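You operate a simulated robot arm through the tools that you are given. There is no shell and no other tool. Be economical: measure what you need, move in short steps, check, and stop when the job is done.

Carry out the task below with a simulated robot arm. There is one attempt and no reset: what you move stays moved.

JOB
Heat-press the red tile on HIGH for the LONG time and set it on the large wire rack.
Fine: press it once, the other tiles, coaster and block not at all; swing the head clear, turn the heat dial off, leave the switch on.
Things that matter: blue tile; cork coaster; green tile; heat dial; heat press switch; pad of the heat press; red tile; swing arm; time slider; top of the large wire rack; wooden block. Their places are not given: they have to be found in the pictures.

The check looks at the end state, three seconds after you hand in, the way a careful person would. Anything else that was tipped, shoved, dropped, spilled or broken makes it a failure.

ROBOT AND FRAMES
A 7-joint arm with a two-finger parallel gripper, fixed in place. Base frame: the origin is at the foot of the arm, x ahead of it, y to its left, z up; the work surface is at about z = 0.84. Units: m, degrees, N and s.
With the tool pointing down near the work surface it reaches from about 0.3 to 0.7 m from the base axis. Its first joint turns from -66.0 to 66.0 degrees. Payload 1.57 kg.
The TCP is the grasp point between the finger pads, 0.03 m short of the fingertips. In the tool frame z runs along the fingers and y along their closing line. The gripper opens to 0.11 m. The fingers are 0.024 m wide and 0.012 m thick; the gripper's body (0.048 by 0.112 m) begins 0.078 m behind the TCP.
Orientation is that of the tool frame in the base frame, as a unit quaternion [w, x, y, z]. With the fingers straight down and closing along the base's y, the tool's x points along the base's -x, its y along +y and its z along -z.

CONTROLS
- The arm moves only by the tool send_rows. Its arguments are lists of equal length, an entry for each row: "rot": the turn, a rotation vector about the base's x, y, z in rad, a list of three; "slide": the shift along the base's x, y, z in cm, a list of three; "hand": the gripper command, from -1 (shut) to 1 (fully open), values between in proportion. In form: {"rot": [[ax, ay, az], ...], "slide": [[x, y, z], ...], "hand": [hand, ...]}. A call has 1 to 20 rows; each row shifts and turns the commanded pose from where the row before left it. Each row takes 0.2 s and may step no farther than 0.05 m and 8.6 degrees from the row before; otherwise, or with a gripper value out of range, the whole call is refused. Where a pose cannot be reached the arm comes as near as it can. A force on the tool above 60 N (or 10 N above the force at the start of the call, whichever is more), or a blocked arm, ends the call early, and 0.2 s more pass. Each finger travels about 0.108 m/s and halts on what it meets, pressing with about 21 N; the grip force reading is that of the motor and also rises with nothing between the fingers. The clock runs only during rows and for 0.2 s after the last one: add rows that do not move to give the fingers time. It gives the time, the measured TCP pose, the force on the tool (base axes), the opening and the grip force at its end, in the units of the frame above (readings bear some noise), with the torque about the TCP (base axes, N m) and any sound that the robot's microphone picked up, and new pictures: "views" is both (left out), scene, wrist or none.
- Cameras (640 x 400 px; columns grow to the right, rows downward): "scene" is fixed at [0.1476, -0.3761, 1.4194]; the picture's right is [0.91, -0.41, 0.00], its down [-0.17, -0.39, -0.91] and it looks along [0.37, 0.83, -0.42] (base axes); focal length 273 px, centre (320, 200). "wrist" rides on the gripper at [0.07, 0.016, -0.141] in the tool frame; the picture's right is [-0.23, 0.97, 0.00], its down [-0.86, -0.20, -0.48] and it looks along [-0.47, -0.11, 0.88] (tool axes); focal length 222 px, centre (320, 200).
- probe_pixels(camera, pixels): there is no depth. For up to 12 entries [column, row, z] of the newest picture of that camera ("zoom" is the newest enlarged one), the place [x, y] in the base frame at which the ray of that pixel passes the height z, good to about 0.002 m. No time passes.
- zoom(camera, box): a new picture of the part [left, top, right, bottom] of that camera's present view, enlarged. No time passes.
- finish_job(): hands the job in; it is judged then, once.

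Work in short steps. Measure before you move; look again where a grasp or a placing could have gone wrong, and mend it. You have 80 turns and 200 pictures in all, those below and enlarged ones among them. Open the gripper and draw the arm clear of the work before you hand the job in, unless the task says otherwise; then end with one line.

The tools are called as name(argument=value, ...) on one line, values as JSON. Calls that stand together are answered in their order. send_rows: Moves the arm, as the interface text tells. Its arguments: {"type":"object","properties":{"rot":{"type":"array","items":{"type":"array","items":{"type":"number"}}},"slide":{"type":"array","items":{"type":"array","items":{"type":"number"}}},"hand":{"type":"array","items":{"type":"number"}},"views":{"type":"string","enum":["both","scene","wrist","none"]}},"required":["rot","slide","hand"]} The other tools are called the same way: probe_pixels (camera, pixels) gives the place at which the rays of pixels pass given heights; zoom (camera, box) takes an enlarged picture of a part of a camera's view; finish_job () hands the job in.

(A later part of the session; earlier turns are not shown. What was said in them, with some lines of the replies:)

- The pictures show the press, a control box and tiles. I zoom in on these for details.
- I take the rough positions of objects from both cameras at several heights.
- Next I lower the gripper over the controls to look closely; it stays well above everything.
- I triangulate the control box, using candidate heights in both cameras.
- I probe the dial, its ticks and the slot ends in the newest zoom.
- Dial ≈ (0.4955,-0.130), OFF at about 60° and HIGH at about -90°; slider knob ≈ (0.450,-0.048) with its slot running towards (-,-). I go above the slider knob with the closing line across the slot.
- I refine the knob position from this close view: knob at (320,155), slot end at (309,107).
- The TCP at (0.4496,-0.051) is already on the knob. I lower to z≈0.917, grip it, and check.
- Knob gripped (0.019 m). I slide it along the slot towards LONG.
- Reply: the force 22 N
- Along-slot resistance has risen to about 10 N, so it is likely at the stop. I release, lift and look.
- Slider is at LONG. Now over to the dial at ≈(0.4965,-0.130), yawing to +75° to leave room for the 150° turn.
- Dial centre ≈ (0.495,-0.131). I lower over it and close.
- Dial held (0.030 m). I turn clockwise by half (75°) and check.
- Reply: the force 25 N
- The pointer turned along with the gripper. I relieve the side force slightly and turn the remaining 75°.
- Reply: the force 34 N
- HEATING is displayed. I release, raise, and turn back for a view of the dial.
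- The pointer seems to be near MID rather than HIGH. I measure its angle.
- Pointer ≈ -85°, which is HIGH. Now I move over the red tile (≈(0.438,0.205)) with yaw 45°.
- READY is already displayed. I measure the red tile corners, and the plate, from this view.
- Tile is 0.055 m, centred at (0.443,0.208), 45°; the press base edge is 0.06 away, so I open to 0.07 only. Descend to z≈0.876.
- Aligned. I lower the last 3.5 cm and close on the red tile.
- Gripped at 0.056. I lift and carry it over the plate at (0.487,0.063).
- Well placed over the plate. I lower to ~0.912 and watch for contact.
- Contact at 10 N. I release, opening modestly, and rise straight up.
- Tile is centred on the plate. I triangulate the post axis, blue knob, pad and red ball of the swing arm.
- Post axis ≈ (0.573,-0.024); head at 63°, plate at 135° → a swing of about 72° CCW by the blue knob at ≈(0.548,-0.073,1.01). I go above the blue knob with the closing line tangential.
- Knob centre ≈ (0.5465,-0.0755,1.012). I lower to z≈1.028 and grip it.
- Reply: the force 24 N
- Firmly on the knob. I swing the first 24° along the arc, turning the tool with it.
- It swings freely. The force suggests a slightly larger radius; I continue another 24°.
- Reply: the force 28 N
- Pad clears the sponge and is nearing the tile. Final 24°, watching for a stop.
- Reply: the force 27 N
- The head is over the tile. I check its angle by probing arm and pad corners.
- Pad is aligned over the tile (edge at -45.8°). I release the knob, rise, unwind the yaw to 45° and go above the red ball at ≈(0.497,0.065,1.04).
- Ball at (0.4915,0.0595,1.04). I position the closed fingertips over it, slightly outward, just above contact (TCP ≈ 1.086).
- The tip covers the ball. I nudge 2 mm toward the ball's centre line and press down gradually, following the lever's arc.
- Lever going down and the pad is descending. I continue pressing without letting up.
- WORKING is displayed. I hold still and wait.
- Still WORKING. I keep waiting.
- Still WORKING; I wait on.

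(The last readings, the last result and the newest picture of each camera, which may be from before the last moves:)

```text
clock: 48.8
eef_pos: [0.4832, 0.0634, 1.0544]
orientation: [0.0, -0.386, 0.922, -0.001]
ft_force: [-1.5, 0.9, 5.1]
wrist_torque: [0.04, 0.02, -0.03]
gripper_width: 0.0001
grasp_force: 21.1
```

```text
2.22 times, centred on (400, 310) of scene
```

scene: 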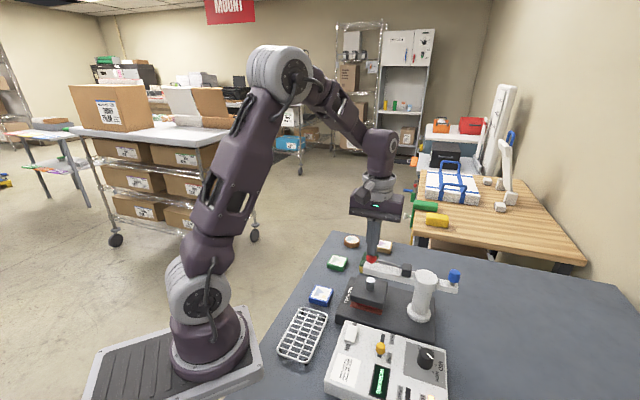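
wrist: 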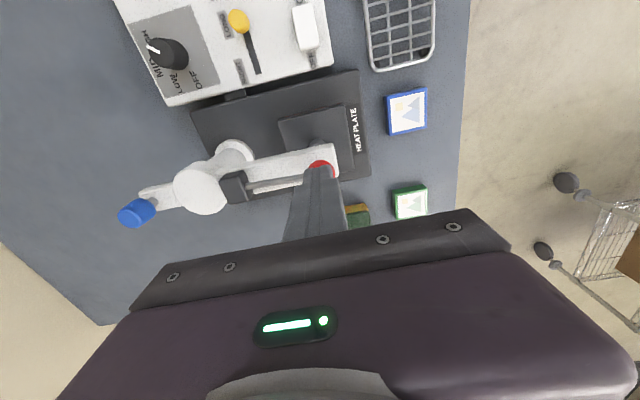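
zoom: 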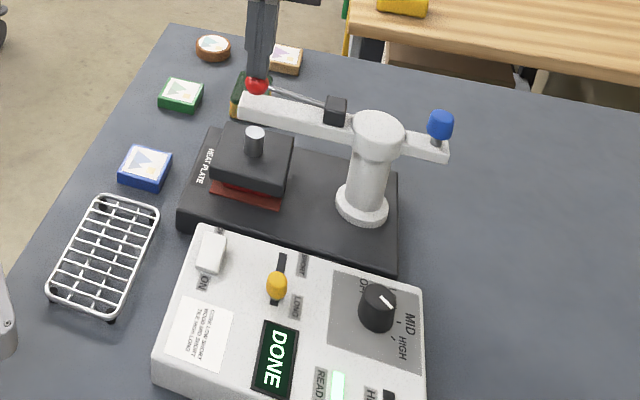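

DONE; the lever now pushes up by itself (5 N). I rise to let it come up.

send_rows(rot=[[0, 0, 0], [0, 0, 0], [0, 0, 0], [0, 0, 0], [0, 0, 0], [0, 0, 0]], slide=[[0.1, -0.1, 1], [0.1, -0.1, 1], [0.1, -0.1, 1], [0, 0, 3], [0, 0, 4], [0, 0, 0]], hand=[-1, -1, -1, -1, -1, -1])

zoom(camera="scene", box=[340, 210, 470, 400])

```text
clock: 50.2
eef_pos: [0.4857, 0.0608, 1.1549]
orientation: [0.0, -0.386, 0.922, 0.0]
ft_force: [0.0, 0.0, -0.1]
wrist_torque: [0.01, -0.03, 0.0]
gripper_width: 0.0
grasp_force: 21.0
```

scene: 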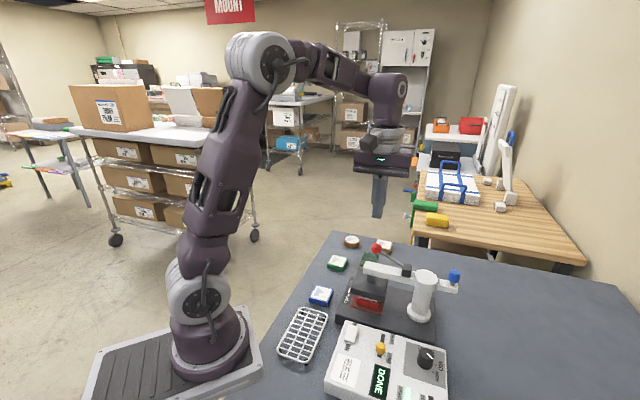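
wrist: 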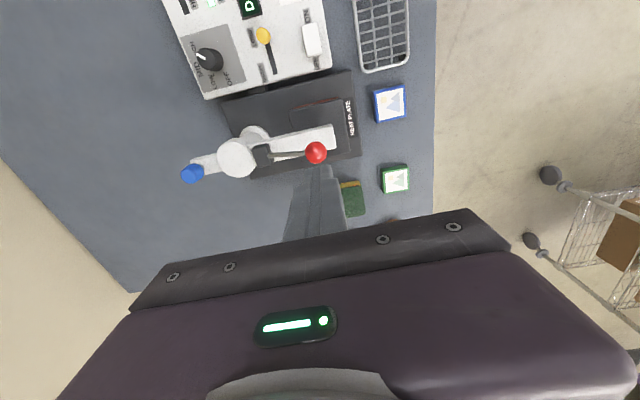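

```text
2.11 times, centred on (405, 305) of scene
```

zoom: 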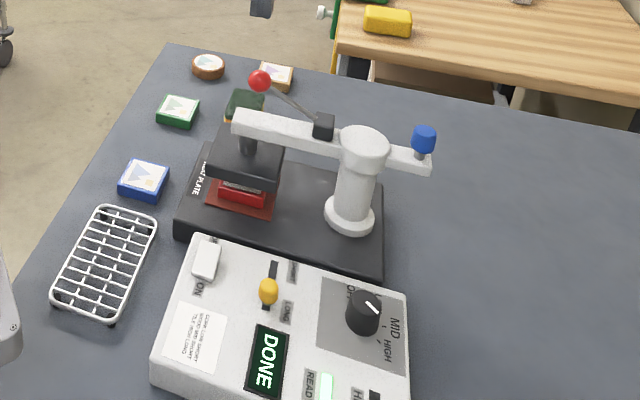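

The head lifted. I return over the blue knob with yaw 135° to swing the head back.

probe_pixels(camera="wrist", pixels=[[193, 173, 1.005], [193, 173, 1.012], [193, 173, 1.02]])

send_rows(rot=[[0, 0, 0.145], [0, 0, 0.145], [0, 0, 0.145], [0, 0, 0.145], [0, 0, 0.145], [0, 0, 0.145], [0, 0, 0.145], [0, 0, 0.145], [0, 0, 0.145], [0, 0, 0.145], [0, 0, 0.121], [0, 0, 0]], slide=[[1.26, -1.26, 0], [1.26, -1.26, 0], [1.26, -1.26, 0], [1.26, -1.26, 0], [1.26, -1.26, 0], [1.26, -1.26, 0], [1.26, -1.26, 0], [1.26, -1.26, 0], [1.26, -1.26, 0], [1.26, -1.26, 0], [0, 0, 0], [0, 0, 0]], hand=[0.1, 0.1, 0.1, 0.1, 0.1, 0.1, 0.1, 0.1, 0.1, 0.1, 0.1, 0.1])

```text
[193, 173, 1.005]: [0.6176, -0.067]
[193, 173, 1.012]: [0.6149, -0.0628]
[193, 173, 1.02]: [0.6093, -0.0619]
```

```text
clock: 52.8
eef_pos: [0.6131, -0.0653, 1.1547]
orientation: [0.0, 0.926, -0.378, 0.0]
ft_force: [0.0, 0.6, 0.3]
wrist_torque: [0.03, 0.0, 0.01]
gripper_width: 0.0605
grasp_force: 0.0
```

scene: 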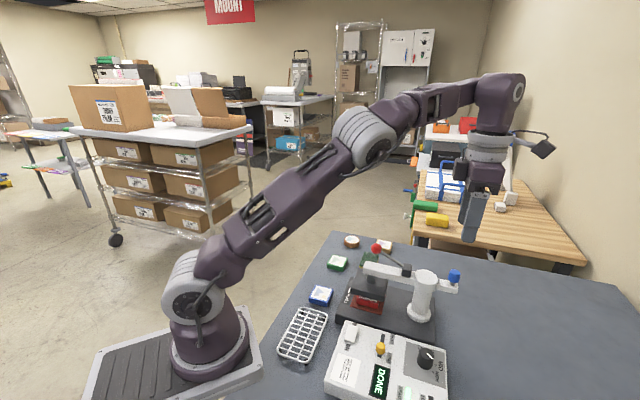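
wrist: 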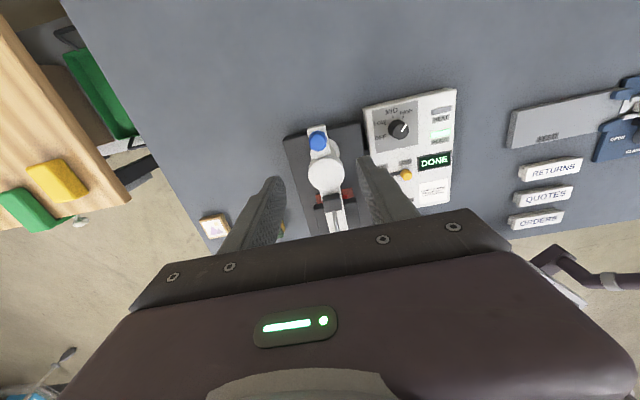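

The blue knob lies centred between the fingers (317,141). I descend and grip.

send_rows(rot=[[0, 0, 0], [0, 0, 0], [0, 0, 0], [0, 0, 0], [0, 0, 0], [0, 0, 0], [0, 0, 0]], slide=[[0, 0, -4], [0, 0, -4], [0, 0, -3], [0, 0, -1.7], [0, 0, 0], [0, 0, 0], [0, 0, 0]], hand=[0.1, 0.1, 0.1, 0.1, -0.9, -0.9, -0.9], views="wrist")

```text
clock: 54.4
eef_pos: [0.6128, -0.0663, 1.0285]
orientation: [0.0, 0.925, -0.38, 0.0]
ft_force: [2.6, 3.1, -2.3]
wrist_torque: [-0.34, -0.53, -0.04]
gripper_width: 0.0236
grasp_force: 36.3
```

wrist: 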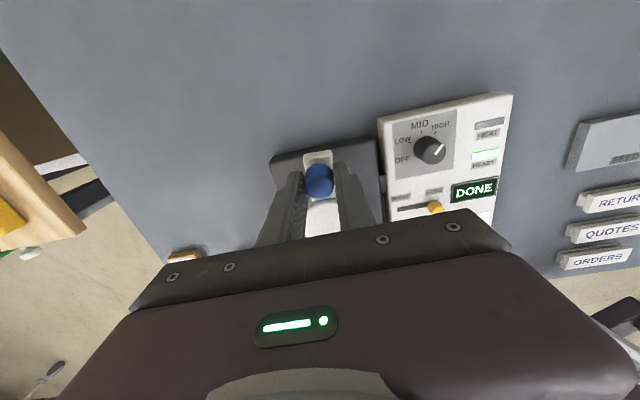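

Gripped. I swing back along the reverse arc to the original parked position.

send_rows(rot=[[0, 0, -0.14], [0, 0, -0.14], [0, 0, -0.14], [0, 0, -0.14], [0, 0, -0.14], [0, 0, -0.14], [0, 0, -0.14], [0, 0, -0.14], [0, 0, -0.14], [0, 0, 0]], slide=[[-0.57, -0.48, 0], [-0.63, -0.42, 0], [-0.72, -0.25, 0], [-0.74, -0.23, 0], [-0.76, -0.12, 0], [-0.76, 0.07, 0], [-0.76, 0.08, 0], [-0.73, 0.19, 0], [-0.8, 0.25, 0], [0, 0, 0]], hand=[-0.9, -0.9, -0.9, -0.9, -0.9, -0.9, -0.9, -0.9, -0.9, -0.9])

zoom(camera="scene", box=[340, 220, 470, 330])

```text
clock: 56.6
eef_pos: [0.5495, -0.0716, 1.0272]
orientation: [0.002, -0.524, 0.852, 0.0]
ft_force: [13.2, 16.5, 2.8]
wrist_torque: [0.54, -0.47, -0.03]
gripper_width: 0.0232
grasp_force: 35.4
```

scene: 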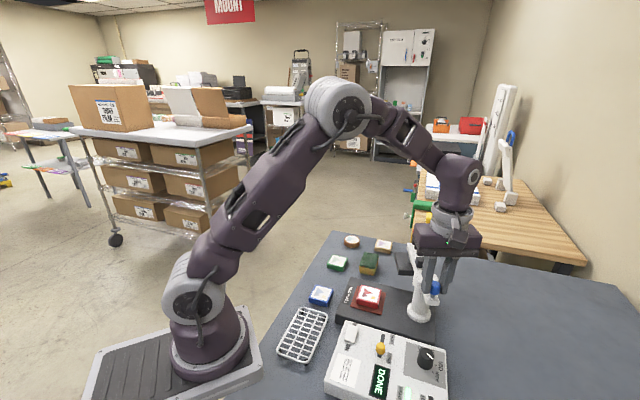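
wrist: 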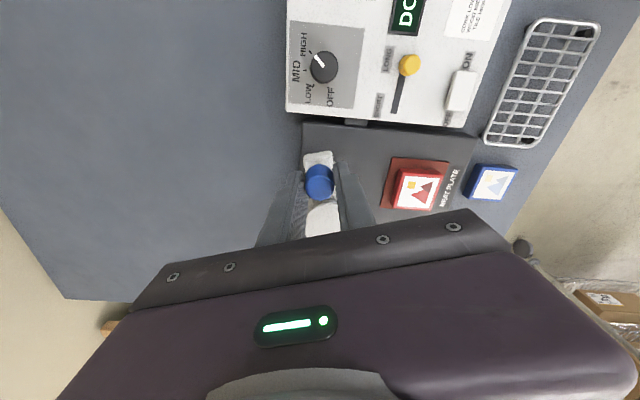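

```text
3.64 times, centred on (405, 275) of scene
```

zoom: 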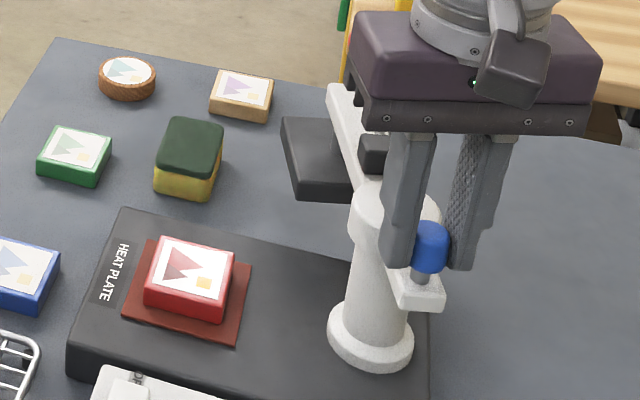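

Head is parked clear and the tile looks pressed. I release, rise, and go over the tile with yaw 45°.

send_rows(rot=[[0, 0, 0], [0, 0, 0], [0, 0, 0], [0, 0, 0], [0, 0, -0.105], [0, 0, -0.105], [0, 0, -0.1], [0, 0, 0], [0, 0, 0]], slide=[[0, 0, 0], [0, 0, 0], [0, 0, 4], [0, 0, 4.5], [-1.5, 3.3, 0], [-1.5, 3.3, 0], [-1.5, 3.4, 0], [-1.6, 3.4, 0], [0, 0, 0]], hand=[0.1, 0.1, 0.1, 0.1, 0.27, 0.27, 0.27, 0.27, 0.27])

zoom(camera="scene", box=[340, 220, 470, 330])

zoom(camera="wrist", box=[200, 60, 480, 220])

```text
clock: 58.6
eef_pos: [0.4883, 0.0598, 1.1136]
orientation: [0.0, -0.386, 0.923, 0.0]
ft_force: [-0.3, 0.2, 0.0]
wrist_torque: [0.01, 0.01, 0.04]
gripper_width: 0.07
grasp_force: 0.2
```

scene: 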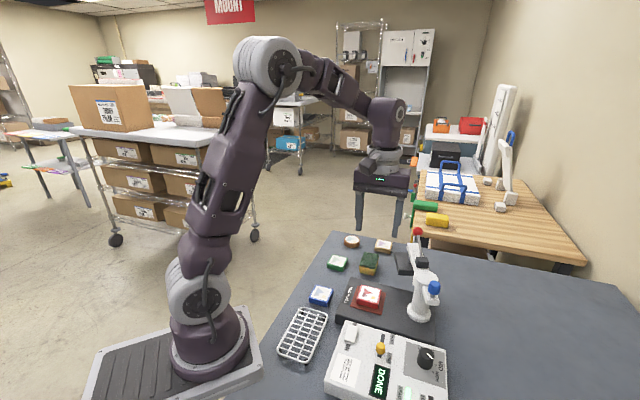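
wrist: 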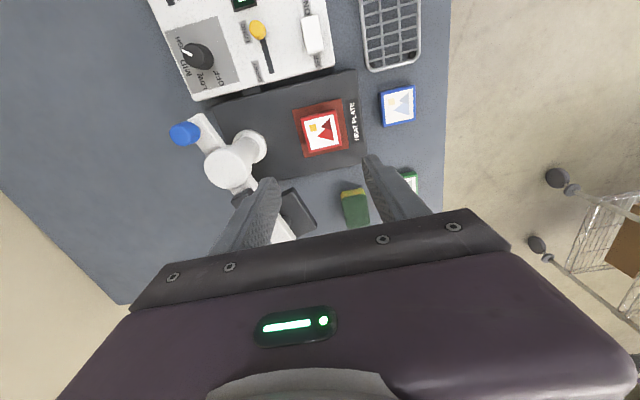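

```text
3.64 times, centred on (405, 275) of scene
```

zoom: 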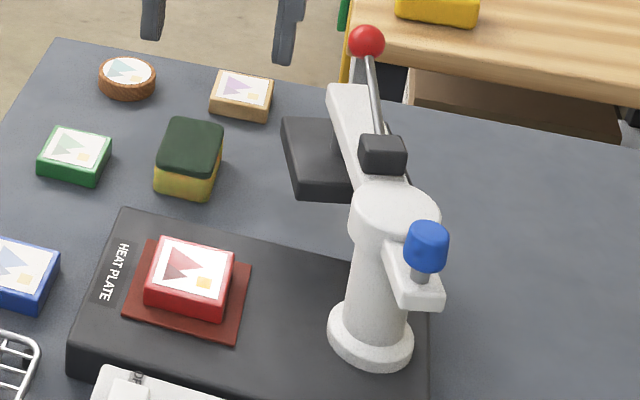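

```text
2.29 times, centred on (340, 140) of wrist
```

zoom: 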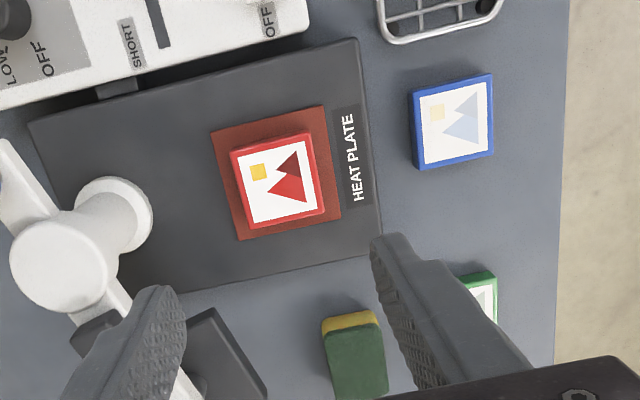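

Pressed nicely. I verify the tile position before grasping.

probe_pixels(camera="zoom", pixels=[[230, 150, 0.9], [310, 133, 0.9], [325, 212, 0.9], [247, 228, 0.9], [382, 35, 0.87], [500, 5, 0.87]])

zoom(camera="wrist", box=[340, 0, 460, 80])

```text
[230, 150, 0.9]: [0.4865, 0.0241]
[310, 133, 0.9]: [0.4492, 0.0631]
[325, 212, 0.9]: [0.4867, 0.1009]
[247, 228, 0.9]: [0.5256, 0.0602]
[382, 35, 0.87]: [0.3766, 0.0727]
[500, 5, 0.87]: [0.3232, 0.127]
```

```text
5.00 times, centred on (400, 40) of wrist
```

zoom: 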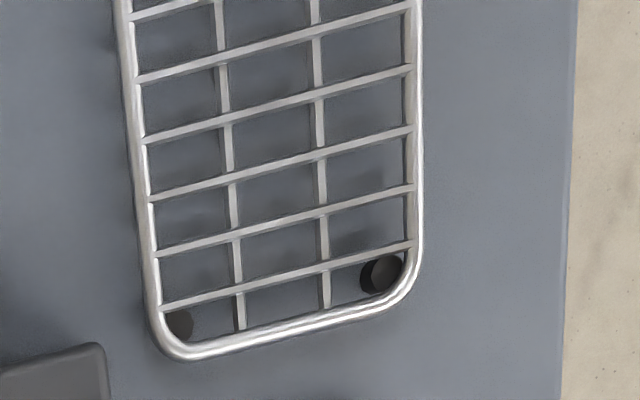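

Tile centre (0.487,0.062). I descend to z≈0.9145 and grip.

send_rows(rot=[[0, 0, 0], [0, 0, 0], [0, 0, 0], [0, 0, 0], [0, 0, 0], [0, 0, 0], [0, 0, 0], [0, 0, 0], [0, 0, 0]], slide=[[-0.1, 0.2, -4.5], [0, 0, -4.5], [0, 0, -4.5], [0, 0, -4.5], [0, 0, -1.9], [0, 0, 0], [0, 0, 0], [0, 0, 0], [0, 0, 0]], hand=[0.27, 0.27, 0.27, 0.27, 0.27, 0.27, -1, -1, -1])

```text
clock: 60.6
eef_pos: [0.4863, 0.0627, 0.9136]
orientation: [0.0, -0.387, 0.922, 0.0]
ft_force: [-0.3, -0.8, -0.1]
wrist_torque: [0.0, 0.0, 0.0]
gripper_width: 0.0553
grasp_force: 21.2
```

scene: 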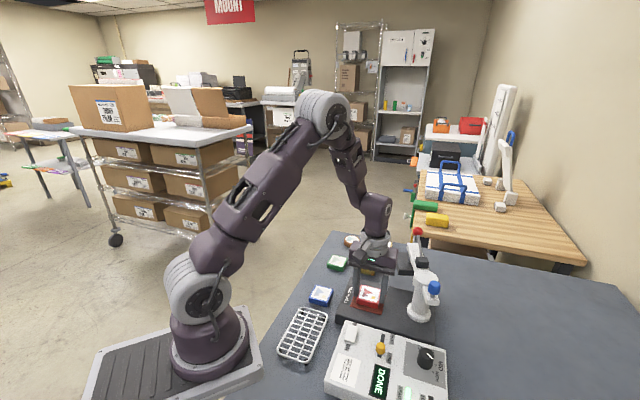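
wrist: 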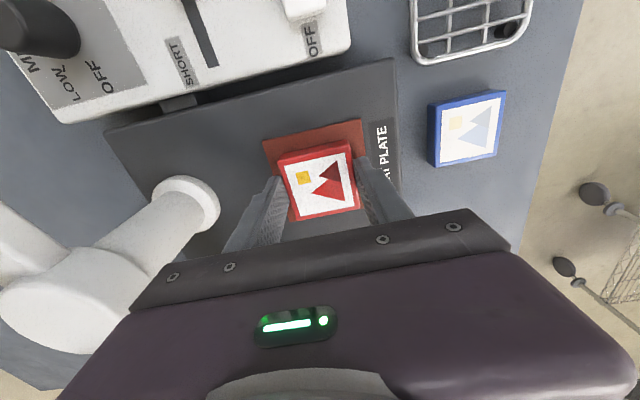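

Held. I lift to 1.0 and measure the rack height from both cameras.

send_rows(rot=[[0, 0, 0], [0, 0, 0], [0, 0, 0], [0, 0, 0]], slide=[[0, 0, 3], [0, 0, 4], [-4, 0, 0], [0, 0, 0]], hand=[-1, -1, -1, -1])

zoom(camera="scene", box=[265, 295, 345, 375])

zoom(camera="wrist", box=[340, 0, 520, 120])

```text
clock: 61.6
eef_pos: [0.4451, 0.0623, 0.9844]
orientation: [0.0, -0.386, 0.923, -0.001]
ft_force: [-0.7, 0.4, -0.6]
wrist_torque: [0.04, 0.02, 0.0]
gripper_width: 0.0555
grasp_force: 20.8
```

scene: 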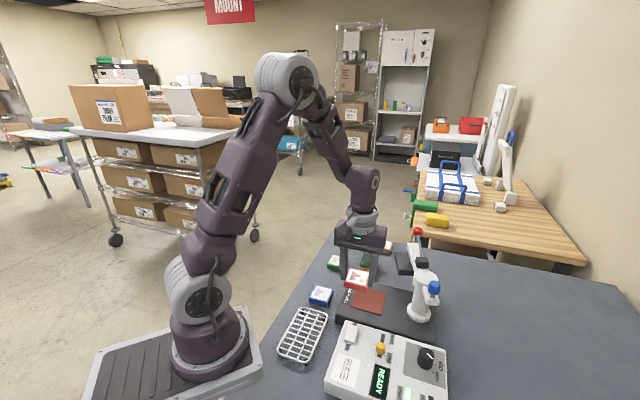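
wrist: 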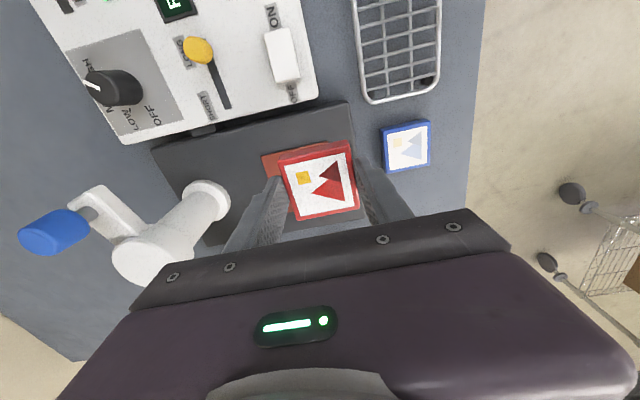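

```text
5.00 times, centred on (305, 335) of scene
```

zoom: 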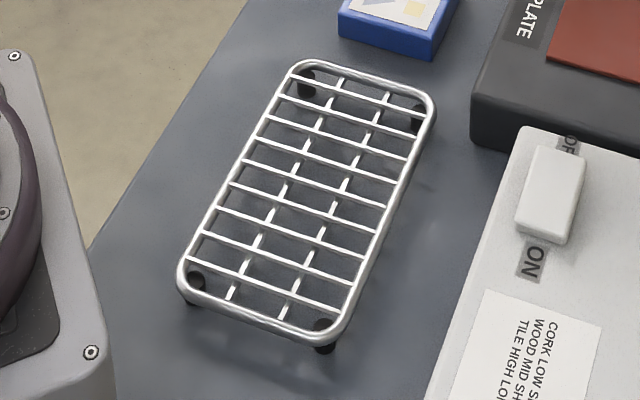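

```text
3.33 times, centred on (430, 60) of wrist
```

zoom: 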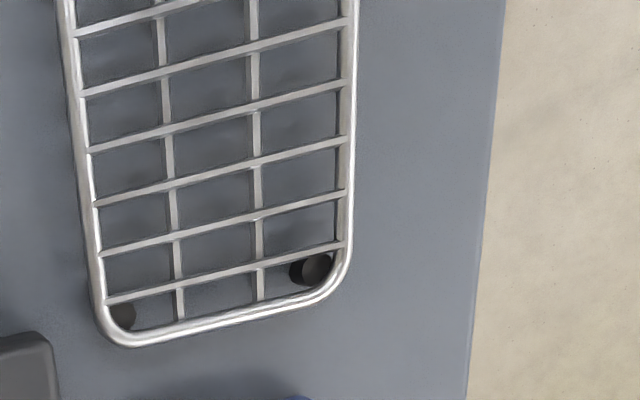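

probe_pixels(camera="wrist", pixels=[[365.4, 90.9, 0.86], [365.4, 90.9, 0.87], [365.4, 90.9, 0.88], [436.6, 73.5, 0.86], [436.6, 73.5, 0.87], [436.6, 73.5, 0.88]])

probe_pixels(camera="scene", pixels=[[325.8, 318.4, 0.86], [325.8, 318.4, 0.87], [325.8, 318.4, 0.88], [301, 310, 0.86], [301, 310, 0.87], [301, 310, 0.88], [277.5, 351, 0.87], [306, 362, 0.87], [277.5, 351, 0.86], [306, 362, 0.86]])

```text
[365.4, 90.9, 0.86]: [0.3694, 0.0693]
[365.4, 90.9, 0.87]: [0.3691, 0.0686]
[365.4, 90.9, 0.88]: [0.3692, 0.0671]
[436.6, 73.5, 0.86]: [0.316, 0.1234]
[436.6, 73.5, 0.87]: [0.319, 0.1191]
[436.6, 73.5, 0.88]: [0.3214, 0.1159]
```

```text
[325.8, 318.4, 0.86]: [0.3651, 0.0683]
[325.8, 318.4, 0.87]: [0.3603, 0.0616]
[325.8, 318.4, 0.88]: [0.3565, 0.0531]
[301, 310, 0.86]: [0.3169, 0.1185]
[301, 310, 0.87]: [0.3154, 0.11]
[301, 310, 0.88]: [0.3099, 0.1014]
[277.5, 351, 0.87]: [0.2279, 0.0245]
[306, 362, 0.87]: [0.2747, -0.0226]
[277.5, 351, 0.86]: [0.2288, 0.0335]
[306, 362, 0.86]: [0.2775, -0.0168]
```

Rack top is ≈ 0.859, centred ≈ (0.298,0.052), axis 45°. I carry the tile above (0.315,0.069), well inside the rim.

send_rows(rot=[[0, 0, 0], [0, 0, 0], [0, 0, 0], [0, 0, 0], [0, 0, 0]], slide=[[-3.3, 0.2, 0], [-3.3, 0.2, 0], [-3.3, 0.2, 0], [-3.1, 0.1, -1.5], [0, 0, 0]], hand=[-1, -1, -1, -1, -1])

zoom(camera="scene", box=[255, 275, 355, 375])

zoom(camera="wrist", box=[220, 100, 420, 230])

```text
clock: 62.8
eef_pos: [0.3158, 0.0694, 0.9689]
orientation: [0.0, -0.386, 0.922, -0.001]
ft_force: [0.3, 0.6, -0.6]
wrist_torque: [-0.02, 0.02, 0.0]
gripper_width: 0.0555
grasp_force: 21.0
```

scene: 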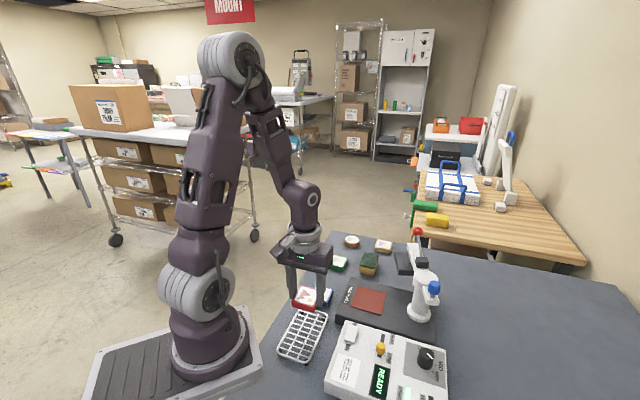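
wrist: 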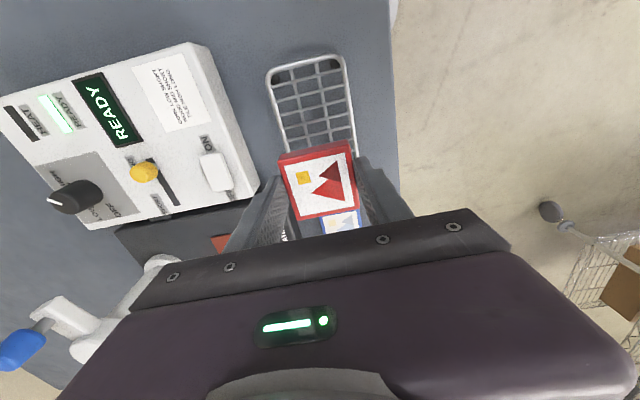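

```text
4.00 times, centred on (305, 325) of scene
```

zoom: 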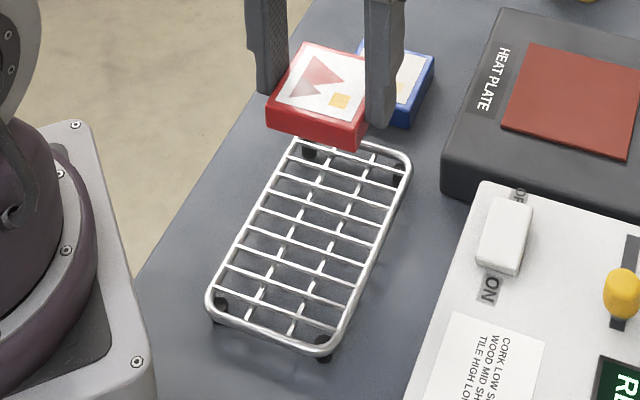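

```text
3.08 times, centred on (320, 165) of wrist
```

zoom: 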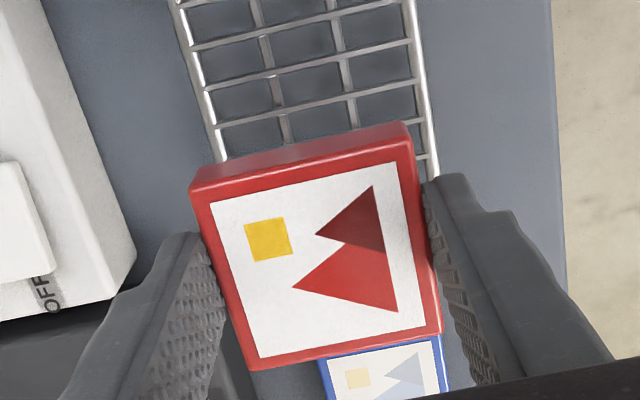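

probe_pixels(camera="zoom", pixels=[[219, 155, 0.86], [430, 160, 0.86], [185, 20, 0.86], [412, 20, 0.86]])

probe_pixels(camera="wrist", pixels=[[267, 75, 0.86], [343, 60, 0.86], [284, 145, 0.86], [355, 152, 0.86]])

```text
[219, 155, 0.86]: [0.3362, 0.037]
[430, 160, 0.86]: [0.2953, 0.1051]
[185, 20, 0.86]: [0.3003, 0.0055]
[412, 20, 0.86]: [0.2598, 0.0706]
```

```text
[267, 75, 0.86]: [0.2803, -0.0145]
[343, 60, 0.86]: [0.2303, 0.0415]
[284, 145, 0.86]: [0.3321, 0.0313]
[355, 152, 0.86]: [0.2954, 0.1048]
```

Tile is within 2 mm of the rack's centre line. I correct, shift slightly to the middle, and lower gently.

send_rows(rot=[[0, 0, 0], [0, 0, 0], [0, 0, 0], [0, 0, 0], [0, 0, 0]], slide=[[-0.6, -0.4, -2.5], [0, 0, -2.5], [0, 0, -1.5], [0, 0, -0.5], [0, 0, 0]], hand=[-1, -1, -1, -1, -1])

zoom(camera="scene", box=[255, 275, 355, 375])

```text
clock: 64.0
eef_pos: [0.3097, 0.0641, 0.8989]
orientation: [-0.001, -0.387, 0.922, 0.0]
ft_force: [-0.2, -0.2, -1.8]
wrist_torque: [0.01, 0.0, 0.01]
gripper_width: 0.0554
grasp_force: 21.1
```

scene: 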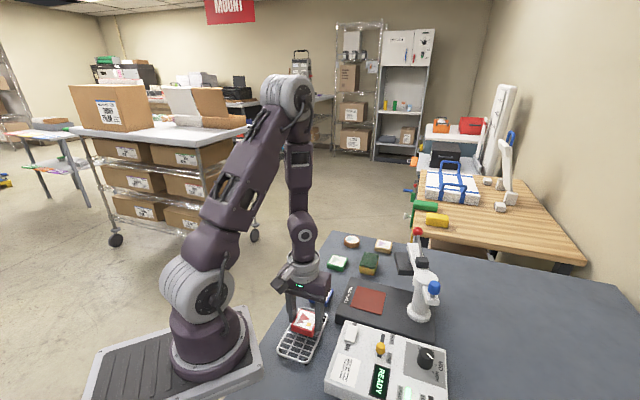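
wrist: 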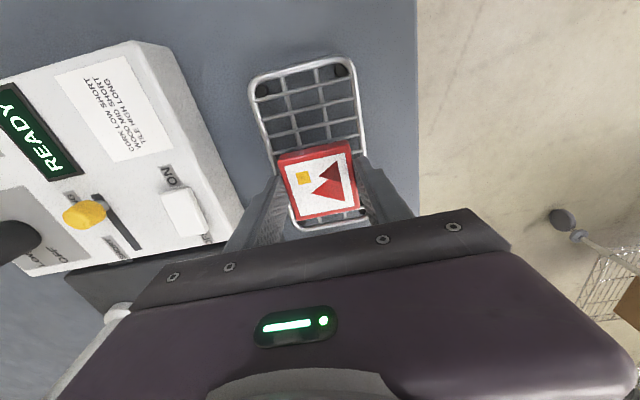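

```text
4.00 times, centred on (305, 325) of scene
```

zoom: 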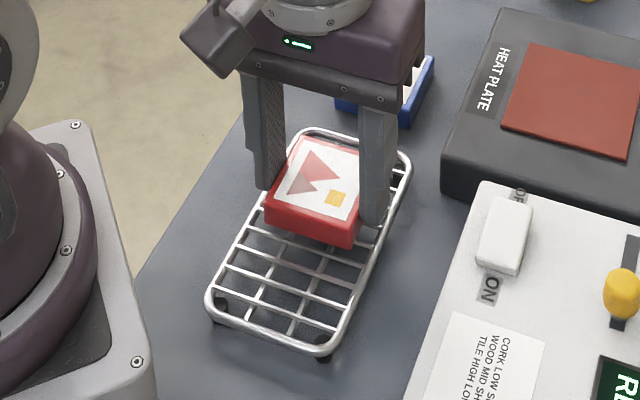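

No contact yet. I lower in 1–2 mm rows until a light contact.

send_rows(rot=[[0, 0, 0], [0, 0, 0], [0, 0, 0]], slide=[[0, 0, -0.2], [0, 0, -0.2], [0, 0, 0]], hand=[-1, -1, -1], views="none")

```text
clock: 64.8
eef_pos: [0.3087, 0.0662, 0.8945]
orientation: [0.0, -0.385, 0.923, 0.0]
ft_force: [0.2, 0.4, -0.9]
wrist_torque: [0.02, -0.01, 0.01]
gripper_width: 0.0555
grasp_force: 20.7
```

send_rows(rot=[[0, 0, 0], [0, 0, 0], [0, 0, 0]], slide=[[0, 0, -0.15], [0, 0, -0.1], [0, 0, 0]], hand=[-1, -1, -1], views="none")

```text
clock: 65.6
eef_pos: [0.3081, 0.0648, 0.8919]
orientation: [0.0, -0.386, 0.922, 0.0]
ft_force: [-1.1, 0.4, -0.6]
wrist_torque: [-0.03, 0.02, 0.0]
gripper_width: 0.0553
grasp_force: 20.9
```

send_rows(rot=[[0, 0, 0], [0, 0, 0], [0, 0, 0], [0, 0, 0]], slide=[[0, 0, -0.15], [0, 0, -0.15], [0, 0, -0.1], [0, 0, 0]], hand=[-1, -1, -1, -1], views="wrist")

zoom(camera="scene", box=[265, 295, 345, 375])

```text
clock: 66.6
eef_pos: [0.3093, 0.0654, 0.8875]
orientation: [0.001, -0.387, 0.922, 0.0]
ft_force: [-1.1, 3.0, 17.1]
wrist_torque: [0.1, 0.04, 0.02]
gripper_width: 0.0557
grasp_force: 20.7
```

wrist: 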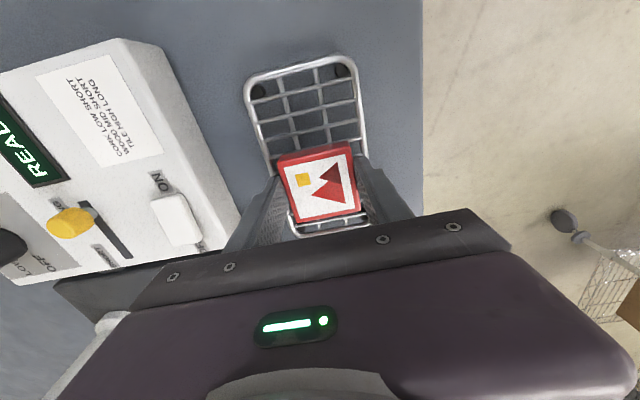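

```text
5.00 times, centred on (305, 335) of scene
```

zoom: 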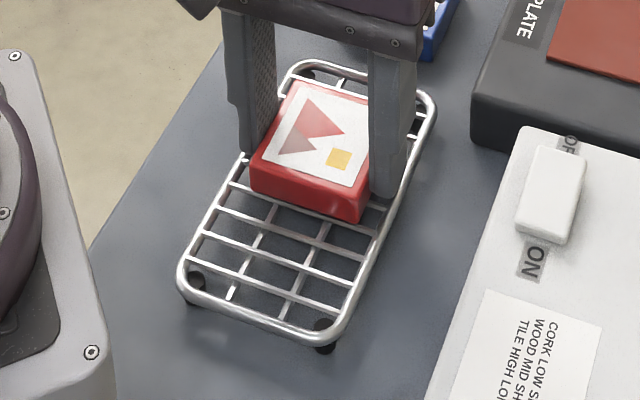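

Contact at 17 N. I back off 1 mm, release, and rise.

send_rows(rot=[[0, 0, 0], [0, 0, 0], [0, 0, 0], [0, 0, 0], [0, 0, 0], [0, 0, 0]], slide=[[0, 0, 0.15], [0, 0, 0], [0, 0, 0.1], [0, 0, 4], [0, 0, 5], [0, 0, 5]], hand=[-1, 0.2, 0.2, 0.2, 0.2, 0.2])

zoom(camera="scene", box=[255, 275, 355, 375])

zoom(camera="wrist", box=[240, 40, 420, 180])

```text
clock: 68.0
eef_pos: [0.3092, 0.0649, 1.0312]
orientation: [0.001, -0.386, 0.923, 0.001]
ft_force: [0.3, -1.0, -0.3]
wrist_torque: [0.02, 0.0, -0.01]
gripper_width: 0.0662
grasp_force: 0.1
```

scene: 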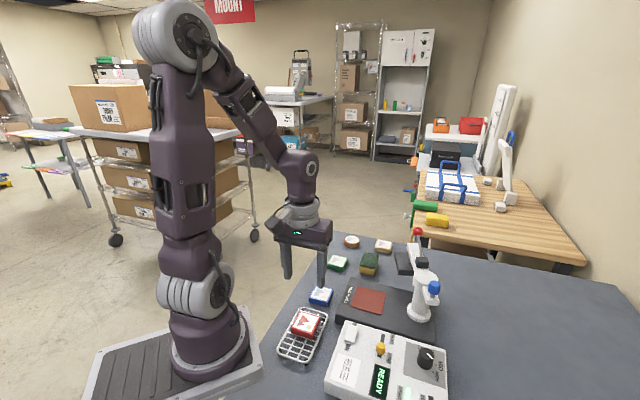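
wrist: 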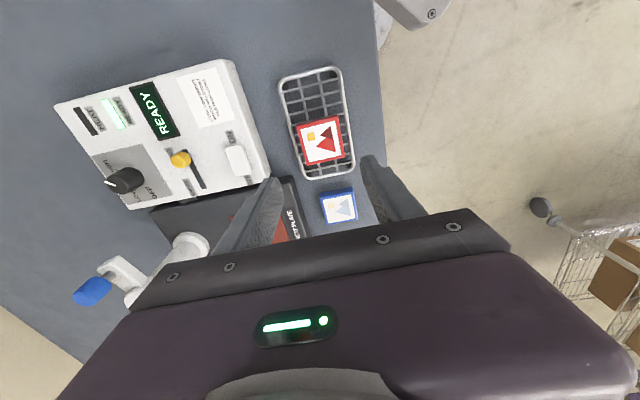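

```text
4.00 times, centred on (305, 325) of scene
```

zoom: 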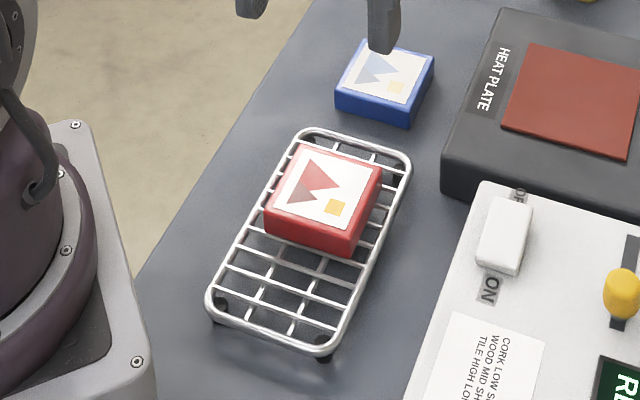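

```text
2.86 times, centred on (330, 110) of wrist
```

zoom: 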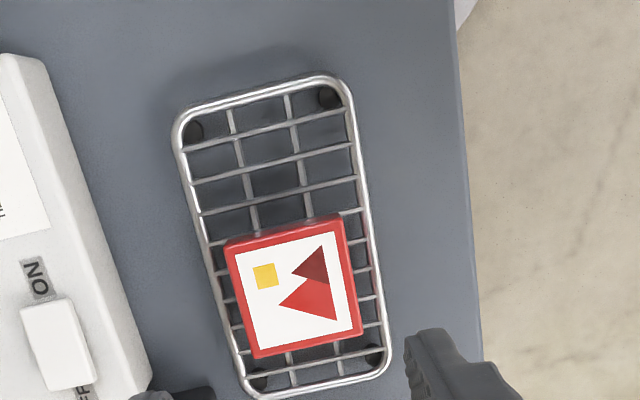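

The tile sits on the rack. Now to the dial, with yaw -75° (where I last let go of it), staying high.

send_rows(rot=[[0, 0, -0.14], [0, 0, -0.14], [0, 0, -0.14], [0, 0, -0.14], [0, 0, -0.14], [0, 0, -0.14], [0, 0, -0.14], [0, 0, -0.14], [0, 0, -0.14], [0, 0, -0.14], [0, 0, -0.14], [0, 0, -0.14], [0, 0, -0.14], [0, 0, -0.14], [0, 0, -0.134], [0, 0, 0]], slide=[[0, 0, 4], [0, 0, 3], [1.5, -1.5, 0], [1.5, -1.5, 0], [1.5, -1.5, 0], [1.5, -1.5, 0], [1.5, -1.5, 0], [1.5, -1.5, 0], [1.5, -1.5, 0], [1.5, -1.6, 0], [1.5, -1.6, 0], [1.5, -1.6, 0], [1.5, -1.7, 0], [1.5, -1.7, 0], [0.5, -0.9, 0], [0, 0, 0]], hand=[0.1, 0.1, 0.1, 0.1, 0.1, 0.1, 0.1, 0.1, 0.1, 0.1, 0.1, 0.1, 0.1, 0.1, 0.1, 0.1])

zoom(camera="wrist", box=[220, 80, 420, 220])

```text
clock: 71.4
eef_pos: [0.4941, -0.1304, 1.1]
orientation: [0.0, 0.606, 0.795, 0.0]
ft_force: [0.5, -0.4, -0.4]
wrist_torque: [0.01, 0.0, -0.01]
gripper_width: 0.0604
grasp_force: 0.0
```

scene: 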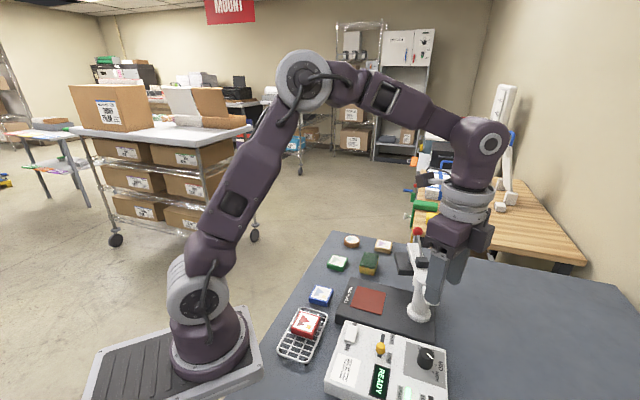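
wrist: 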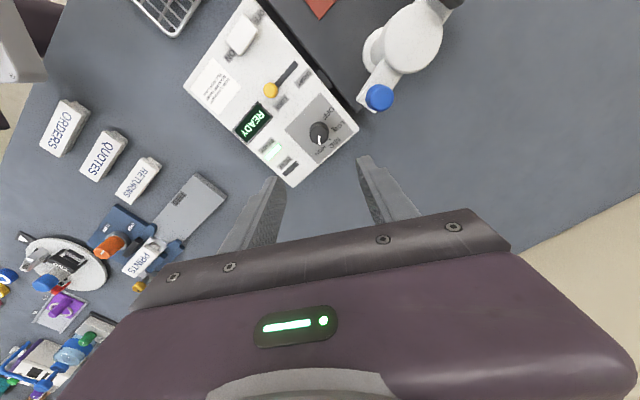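

```text
2.86 times, centred on (320, 150) of wrist
```

zoom: 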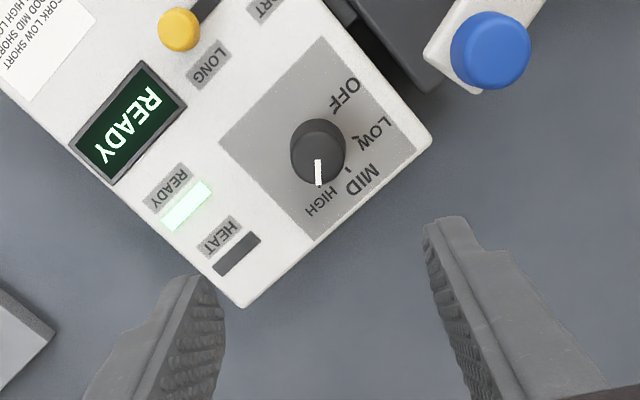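

Pointer is right at HIGH. I lower onto the dial and grip.

send_rows(rot=[[0, 0, 0], [0, 0, 0], [0, 0, 0], [0, 0, 0], [0, 0, 0], [0, 0, 0], [0, 0, 0], [0, 0, 0]], slide=[[0, -0.1, -4.5], [0, 0, -4.5], [0, 0, -4.5], [0, 0, -3.5], [0, 0, -1.4], [0, 0, 0], [0, 0, 0], [0, 0, 0]], hand=[0.1, 0.1, 0.1, 0.1, 0.1, -1, -1, -1], views="wrist")

```text
clock: 73.2
eef_pos: [0.493, -0.1315, 0.9157]
orientation: [-0.001, 0.605, 0.796, -0.001]
ft_force: [-13.0, -4.3, -3.9]
wrist_torque: [-0.45, 0.35, 0.04]
gripper_width: 0.0302
grasp_force: 39.7
```

wrist: 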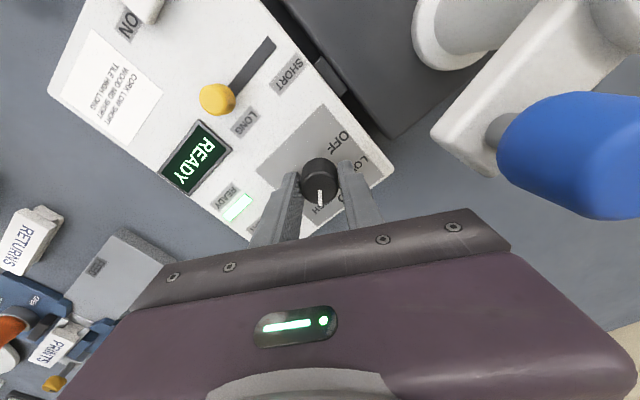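

Gripped. I turn counterclockwise 150° back to OFF.

send_rows(rot=[[0, 0, 0], [0, 0, 0.145], [0, 0, 0.145], [0, 0, 0.145], [0, 0, 0.145], [0, 0, 0.145], [0, 0, 0.145], [0, 0, 0.145], [0, 0, 0.145], [0, 0, 0.145], [0, 0, 0.145], [0, 0, 0.145], [0, 0, 0.145], [0, 0, 0.145], [0, 0, 0.145], [0, 0, 0.145], [0, 0, 0.145], [0, 0, 0.145], [0, 0, 0.145], [0, 0, 0]], slide=[[-0.1, 0, 0], [0, 0, 0], [0, 0, 0], [0, 0, 0], [0, 0, 0], [0, 0, 0], [0, 0, 0], [0, 0, 0], [0, 0, 0], [0, 0, 0], [0, 0, 0], [0, 0, 0], [0, 0, 0], [0, 0, 0], [0, 0, 0], [0, 0, 0], [0, 0, 0], [0, 0, 0], [0, 0, 0], [0, 0, 0]], hand=[-1, -1, -1, -1, -1, -1, -1, -1, -1, -1, -1, -1, -1, -1, -1, -1, -1, -1, -1, -1])

zoom(camera="wrist", box=[220, 60, 520, 240])

```text
clock: 77.4
eef_pos: [0.4942, -0.1314, 0.9164]
orientation: [0.0, -0.609, 0.793, -0.001]
ft_force: [-10.3, 2.6, 5.4]
wrist_torque: [0.39, 0.2, -0.56]
gripper_width: 0.0304
grasp_force: 39.1
```

scene: 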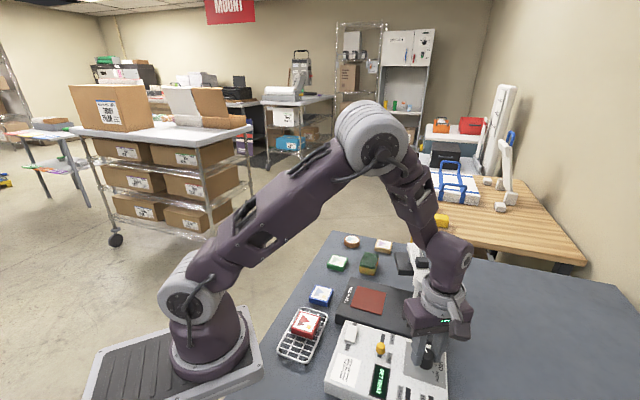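
wrist: 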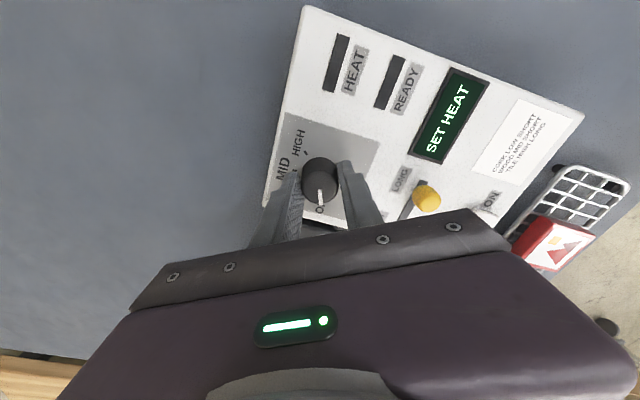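

```text
2.13 times, centred on (370, 150) of wrist
```

zoom: 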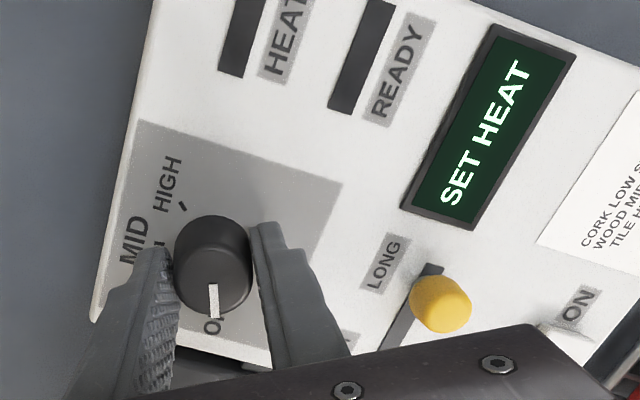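

SET HEAT is displayed again and the dial is at its OFF stop. I release, rise, and draw the arm clear.

send_rows(rot=[[0, 0, 0], [0, 0, 0], [0, 0, 0], [0, 0, 0], [0, 0, 0], [0, 0, -0.13], [0, 0, -0.13], [0, 0, -0.13], [0, 0, -0.13], [0, 0, -0.13], [0, 0, 0]], slide=[[0, 0, 0], [0, 0, 0], [0, 0, 4], [0, 0, 5], [0, 0, 5], [-1.5, 1, 5], [-2, 1, 5], [-2, 1, 5], [-2, 1, 5], [-2, 1, 2], [0, 0, 0]], hand=[0.1, 0.1, 0.1, 0.1, 0.1, 1, 1, 1, 1, 1, 1])

zoom(camera="scene", box=[260, 215, 460, 400])

zoom(camera="scene", box=[320, 310, 460, 400])

```text
refused: row 6 steps farther than a row can; nothing moved
```

```text
2.16 times, centred on (360, 308) of scene
```

zoom: 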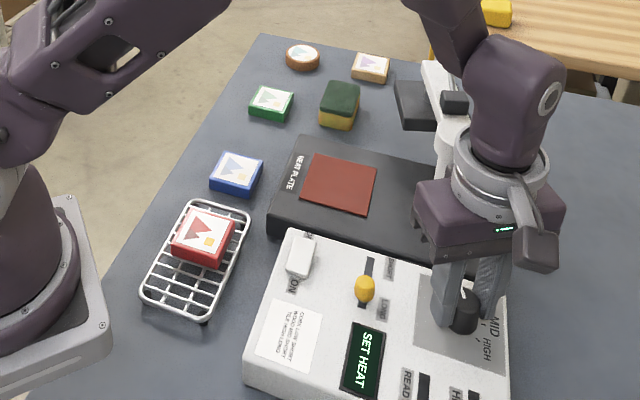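

```text
4.44 times, centred on (390, 355) of scene
```

zoom: 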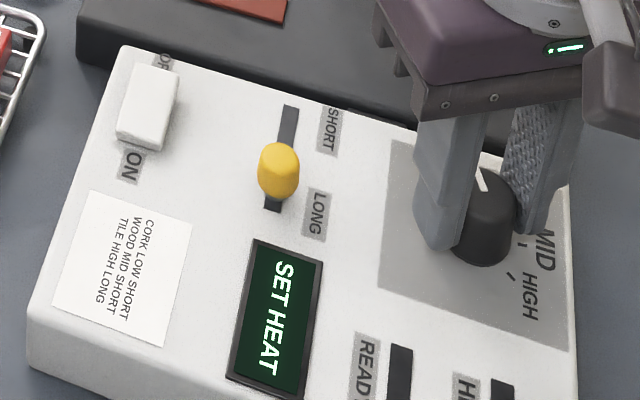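

The call was refused because the step was too long; the same retreat with smaller steps.

send_rows(rot=[[0, 0, 0], [0, 0, 0], [0, 0, 0], [0, 0, 0], [0, 0, 0], [0, 0, -0.13], [0, 0, -0.13], [0, 0, -0.13], [0, 0, -0.13], [0, 0, -0.13], [0, 0, 0]], slide=[[0, 0, 0], [0, 0, 0], [0, 0, 4], [0, 0, 4.5], [0, 0, 4.5], [-1.5, 1, 4], [-2, 1, 4], [-2, 1, 4], [-2, 1, 4], [-2, 1, 2], [0, 0, 0]], hand=[0.1, 0.1, 0.1, 0.1, 0.1, 1, 1, 1, 1, 1, 1])

zoom(camera="scene", box=[260, 215, 460, 400])

zoom(camera="scene", box=[320, 310, 460, 400])

```text
clock: 79.8
eef_pos: [0.3985, -0.0815, 1.2268]
orientation: [0.0, -0.324, 0.946, 0.0]
ft_force: [0.7, -0.7, 0.5]
wrist_torque: [0.05, -0.03, 0.01]
gripper_width: 0.1103
grasp_force: 0.1
```

scene: 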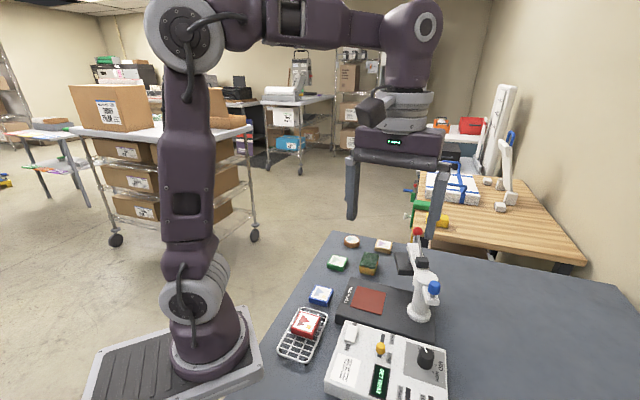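
wrist: 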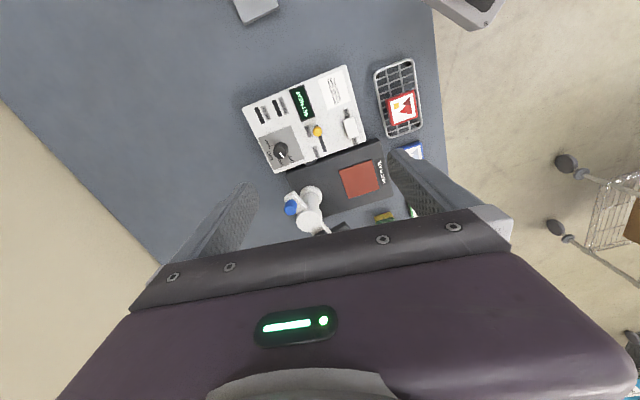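

```text
2.16 times, centred on (360, 308) of scene
```

zoom: 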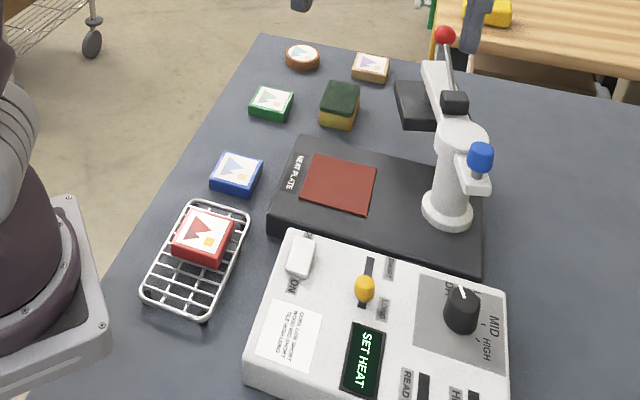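

```text
4.44 times, centred on (390, 355) of scene
```

zoom: 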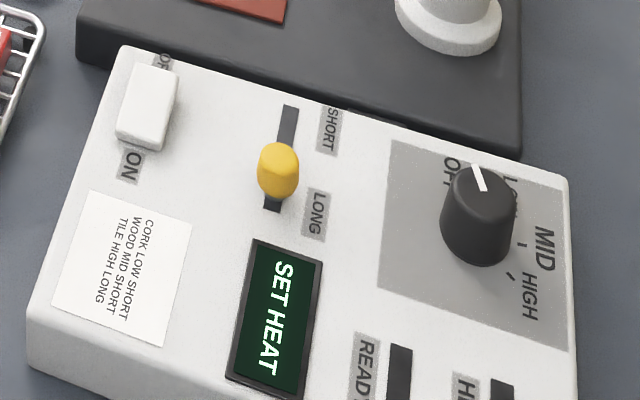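

The pressed tile is on the rack, the head is clear, the dial is OFF, the switch is on, and the other items are untouched. The gripper is open and clear, so I hand in.

finish_job()

```text
The job is handed in.
```

I pressed the red tile once on HIGH for the LONG time and set it on the large wire rack; the head is swung clear, the heat dial is off, the switch is on, and the job is handed in.
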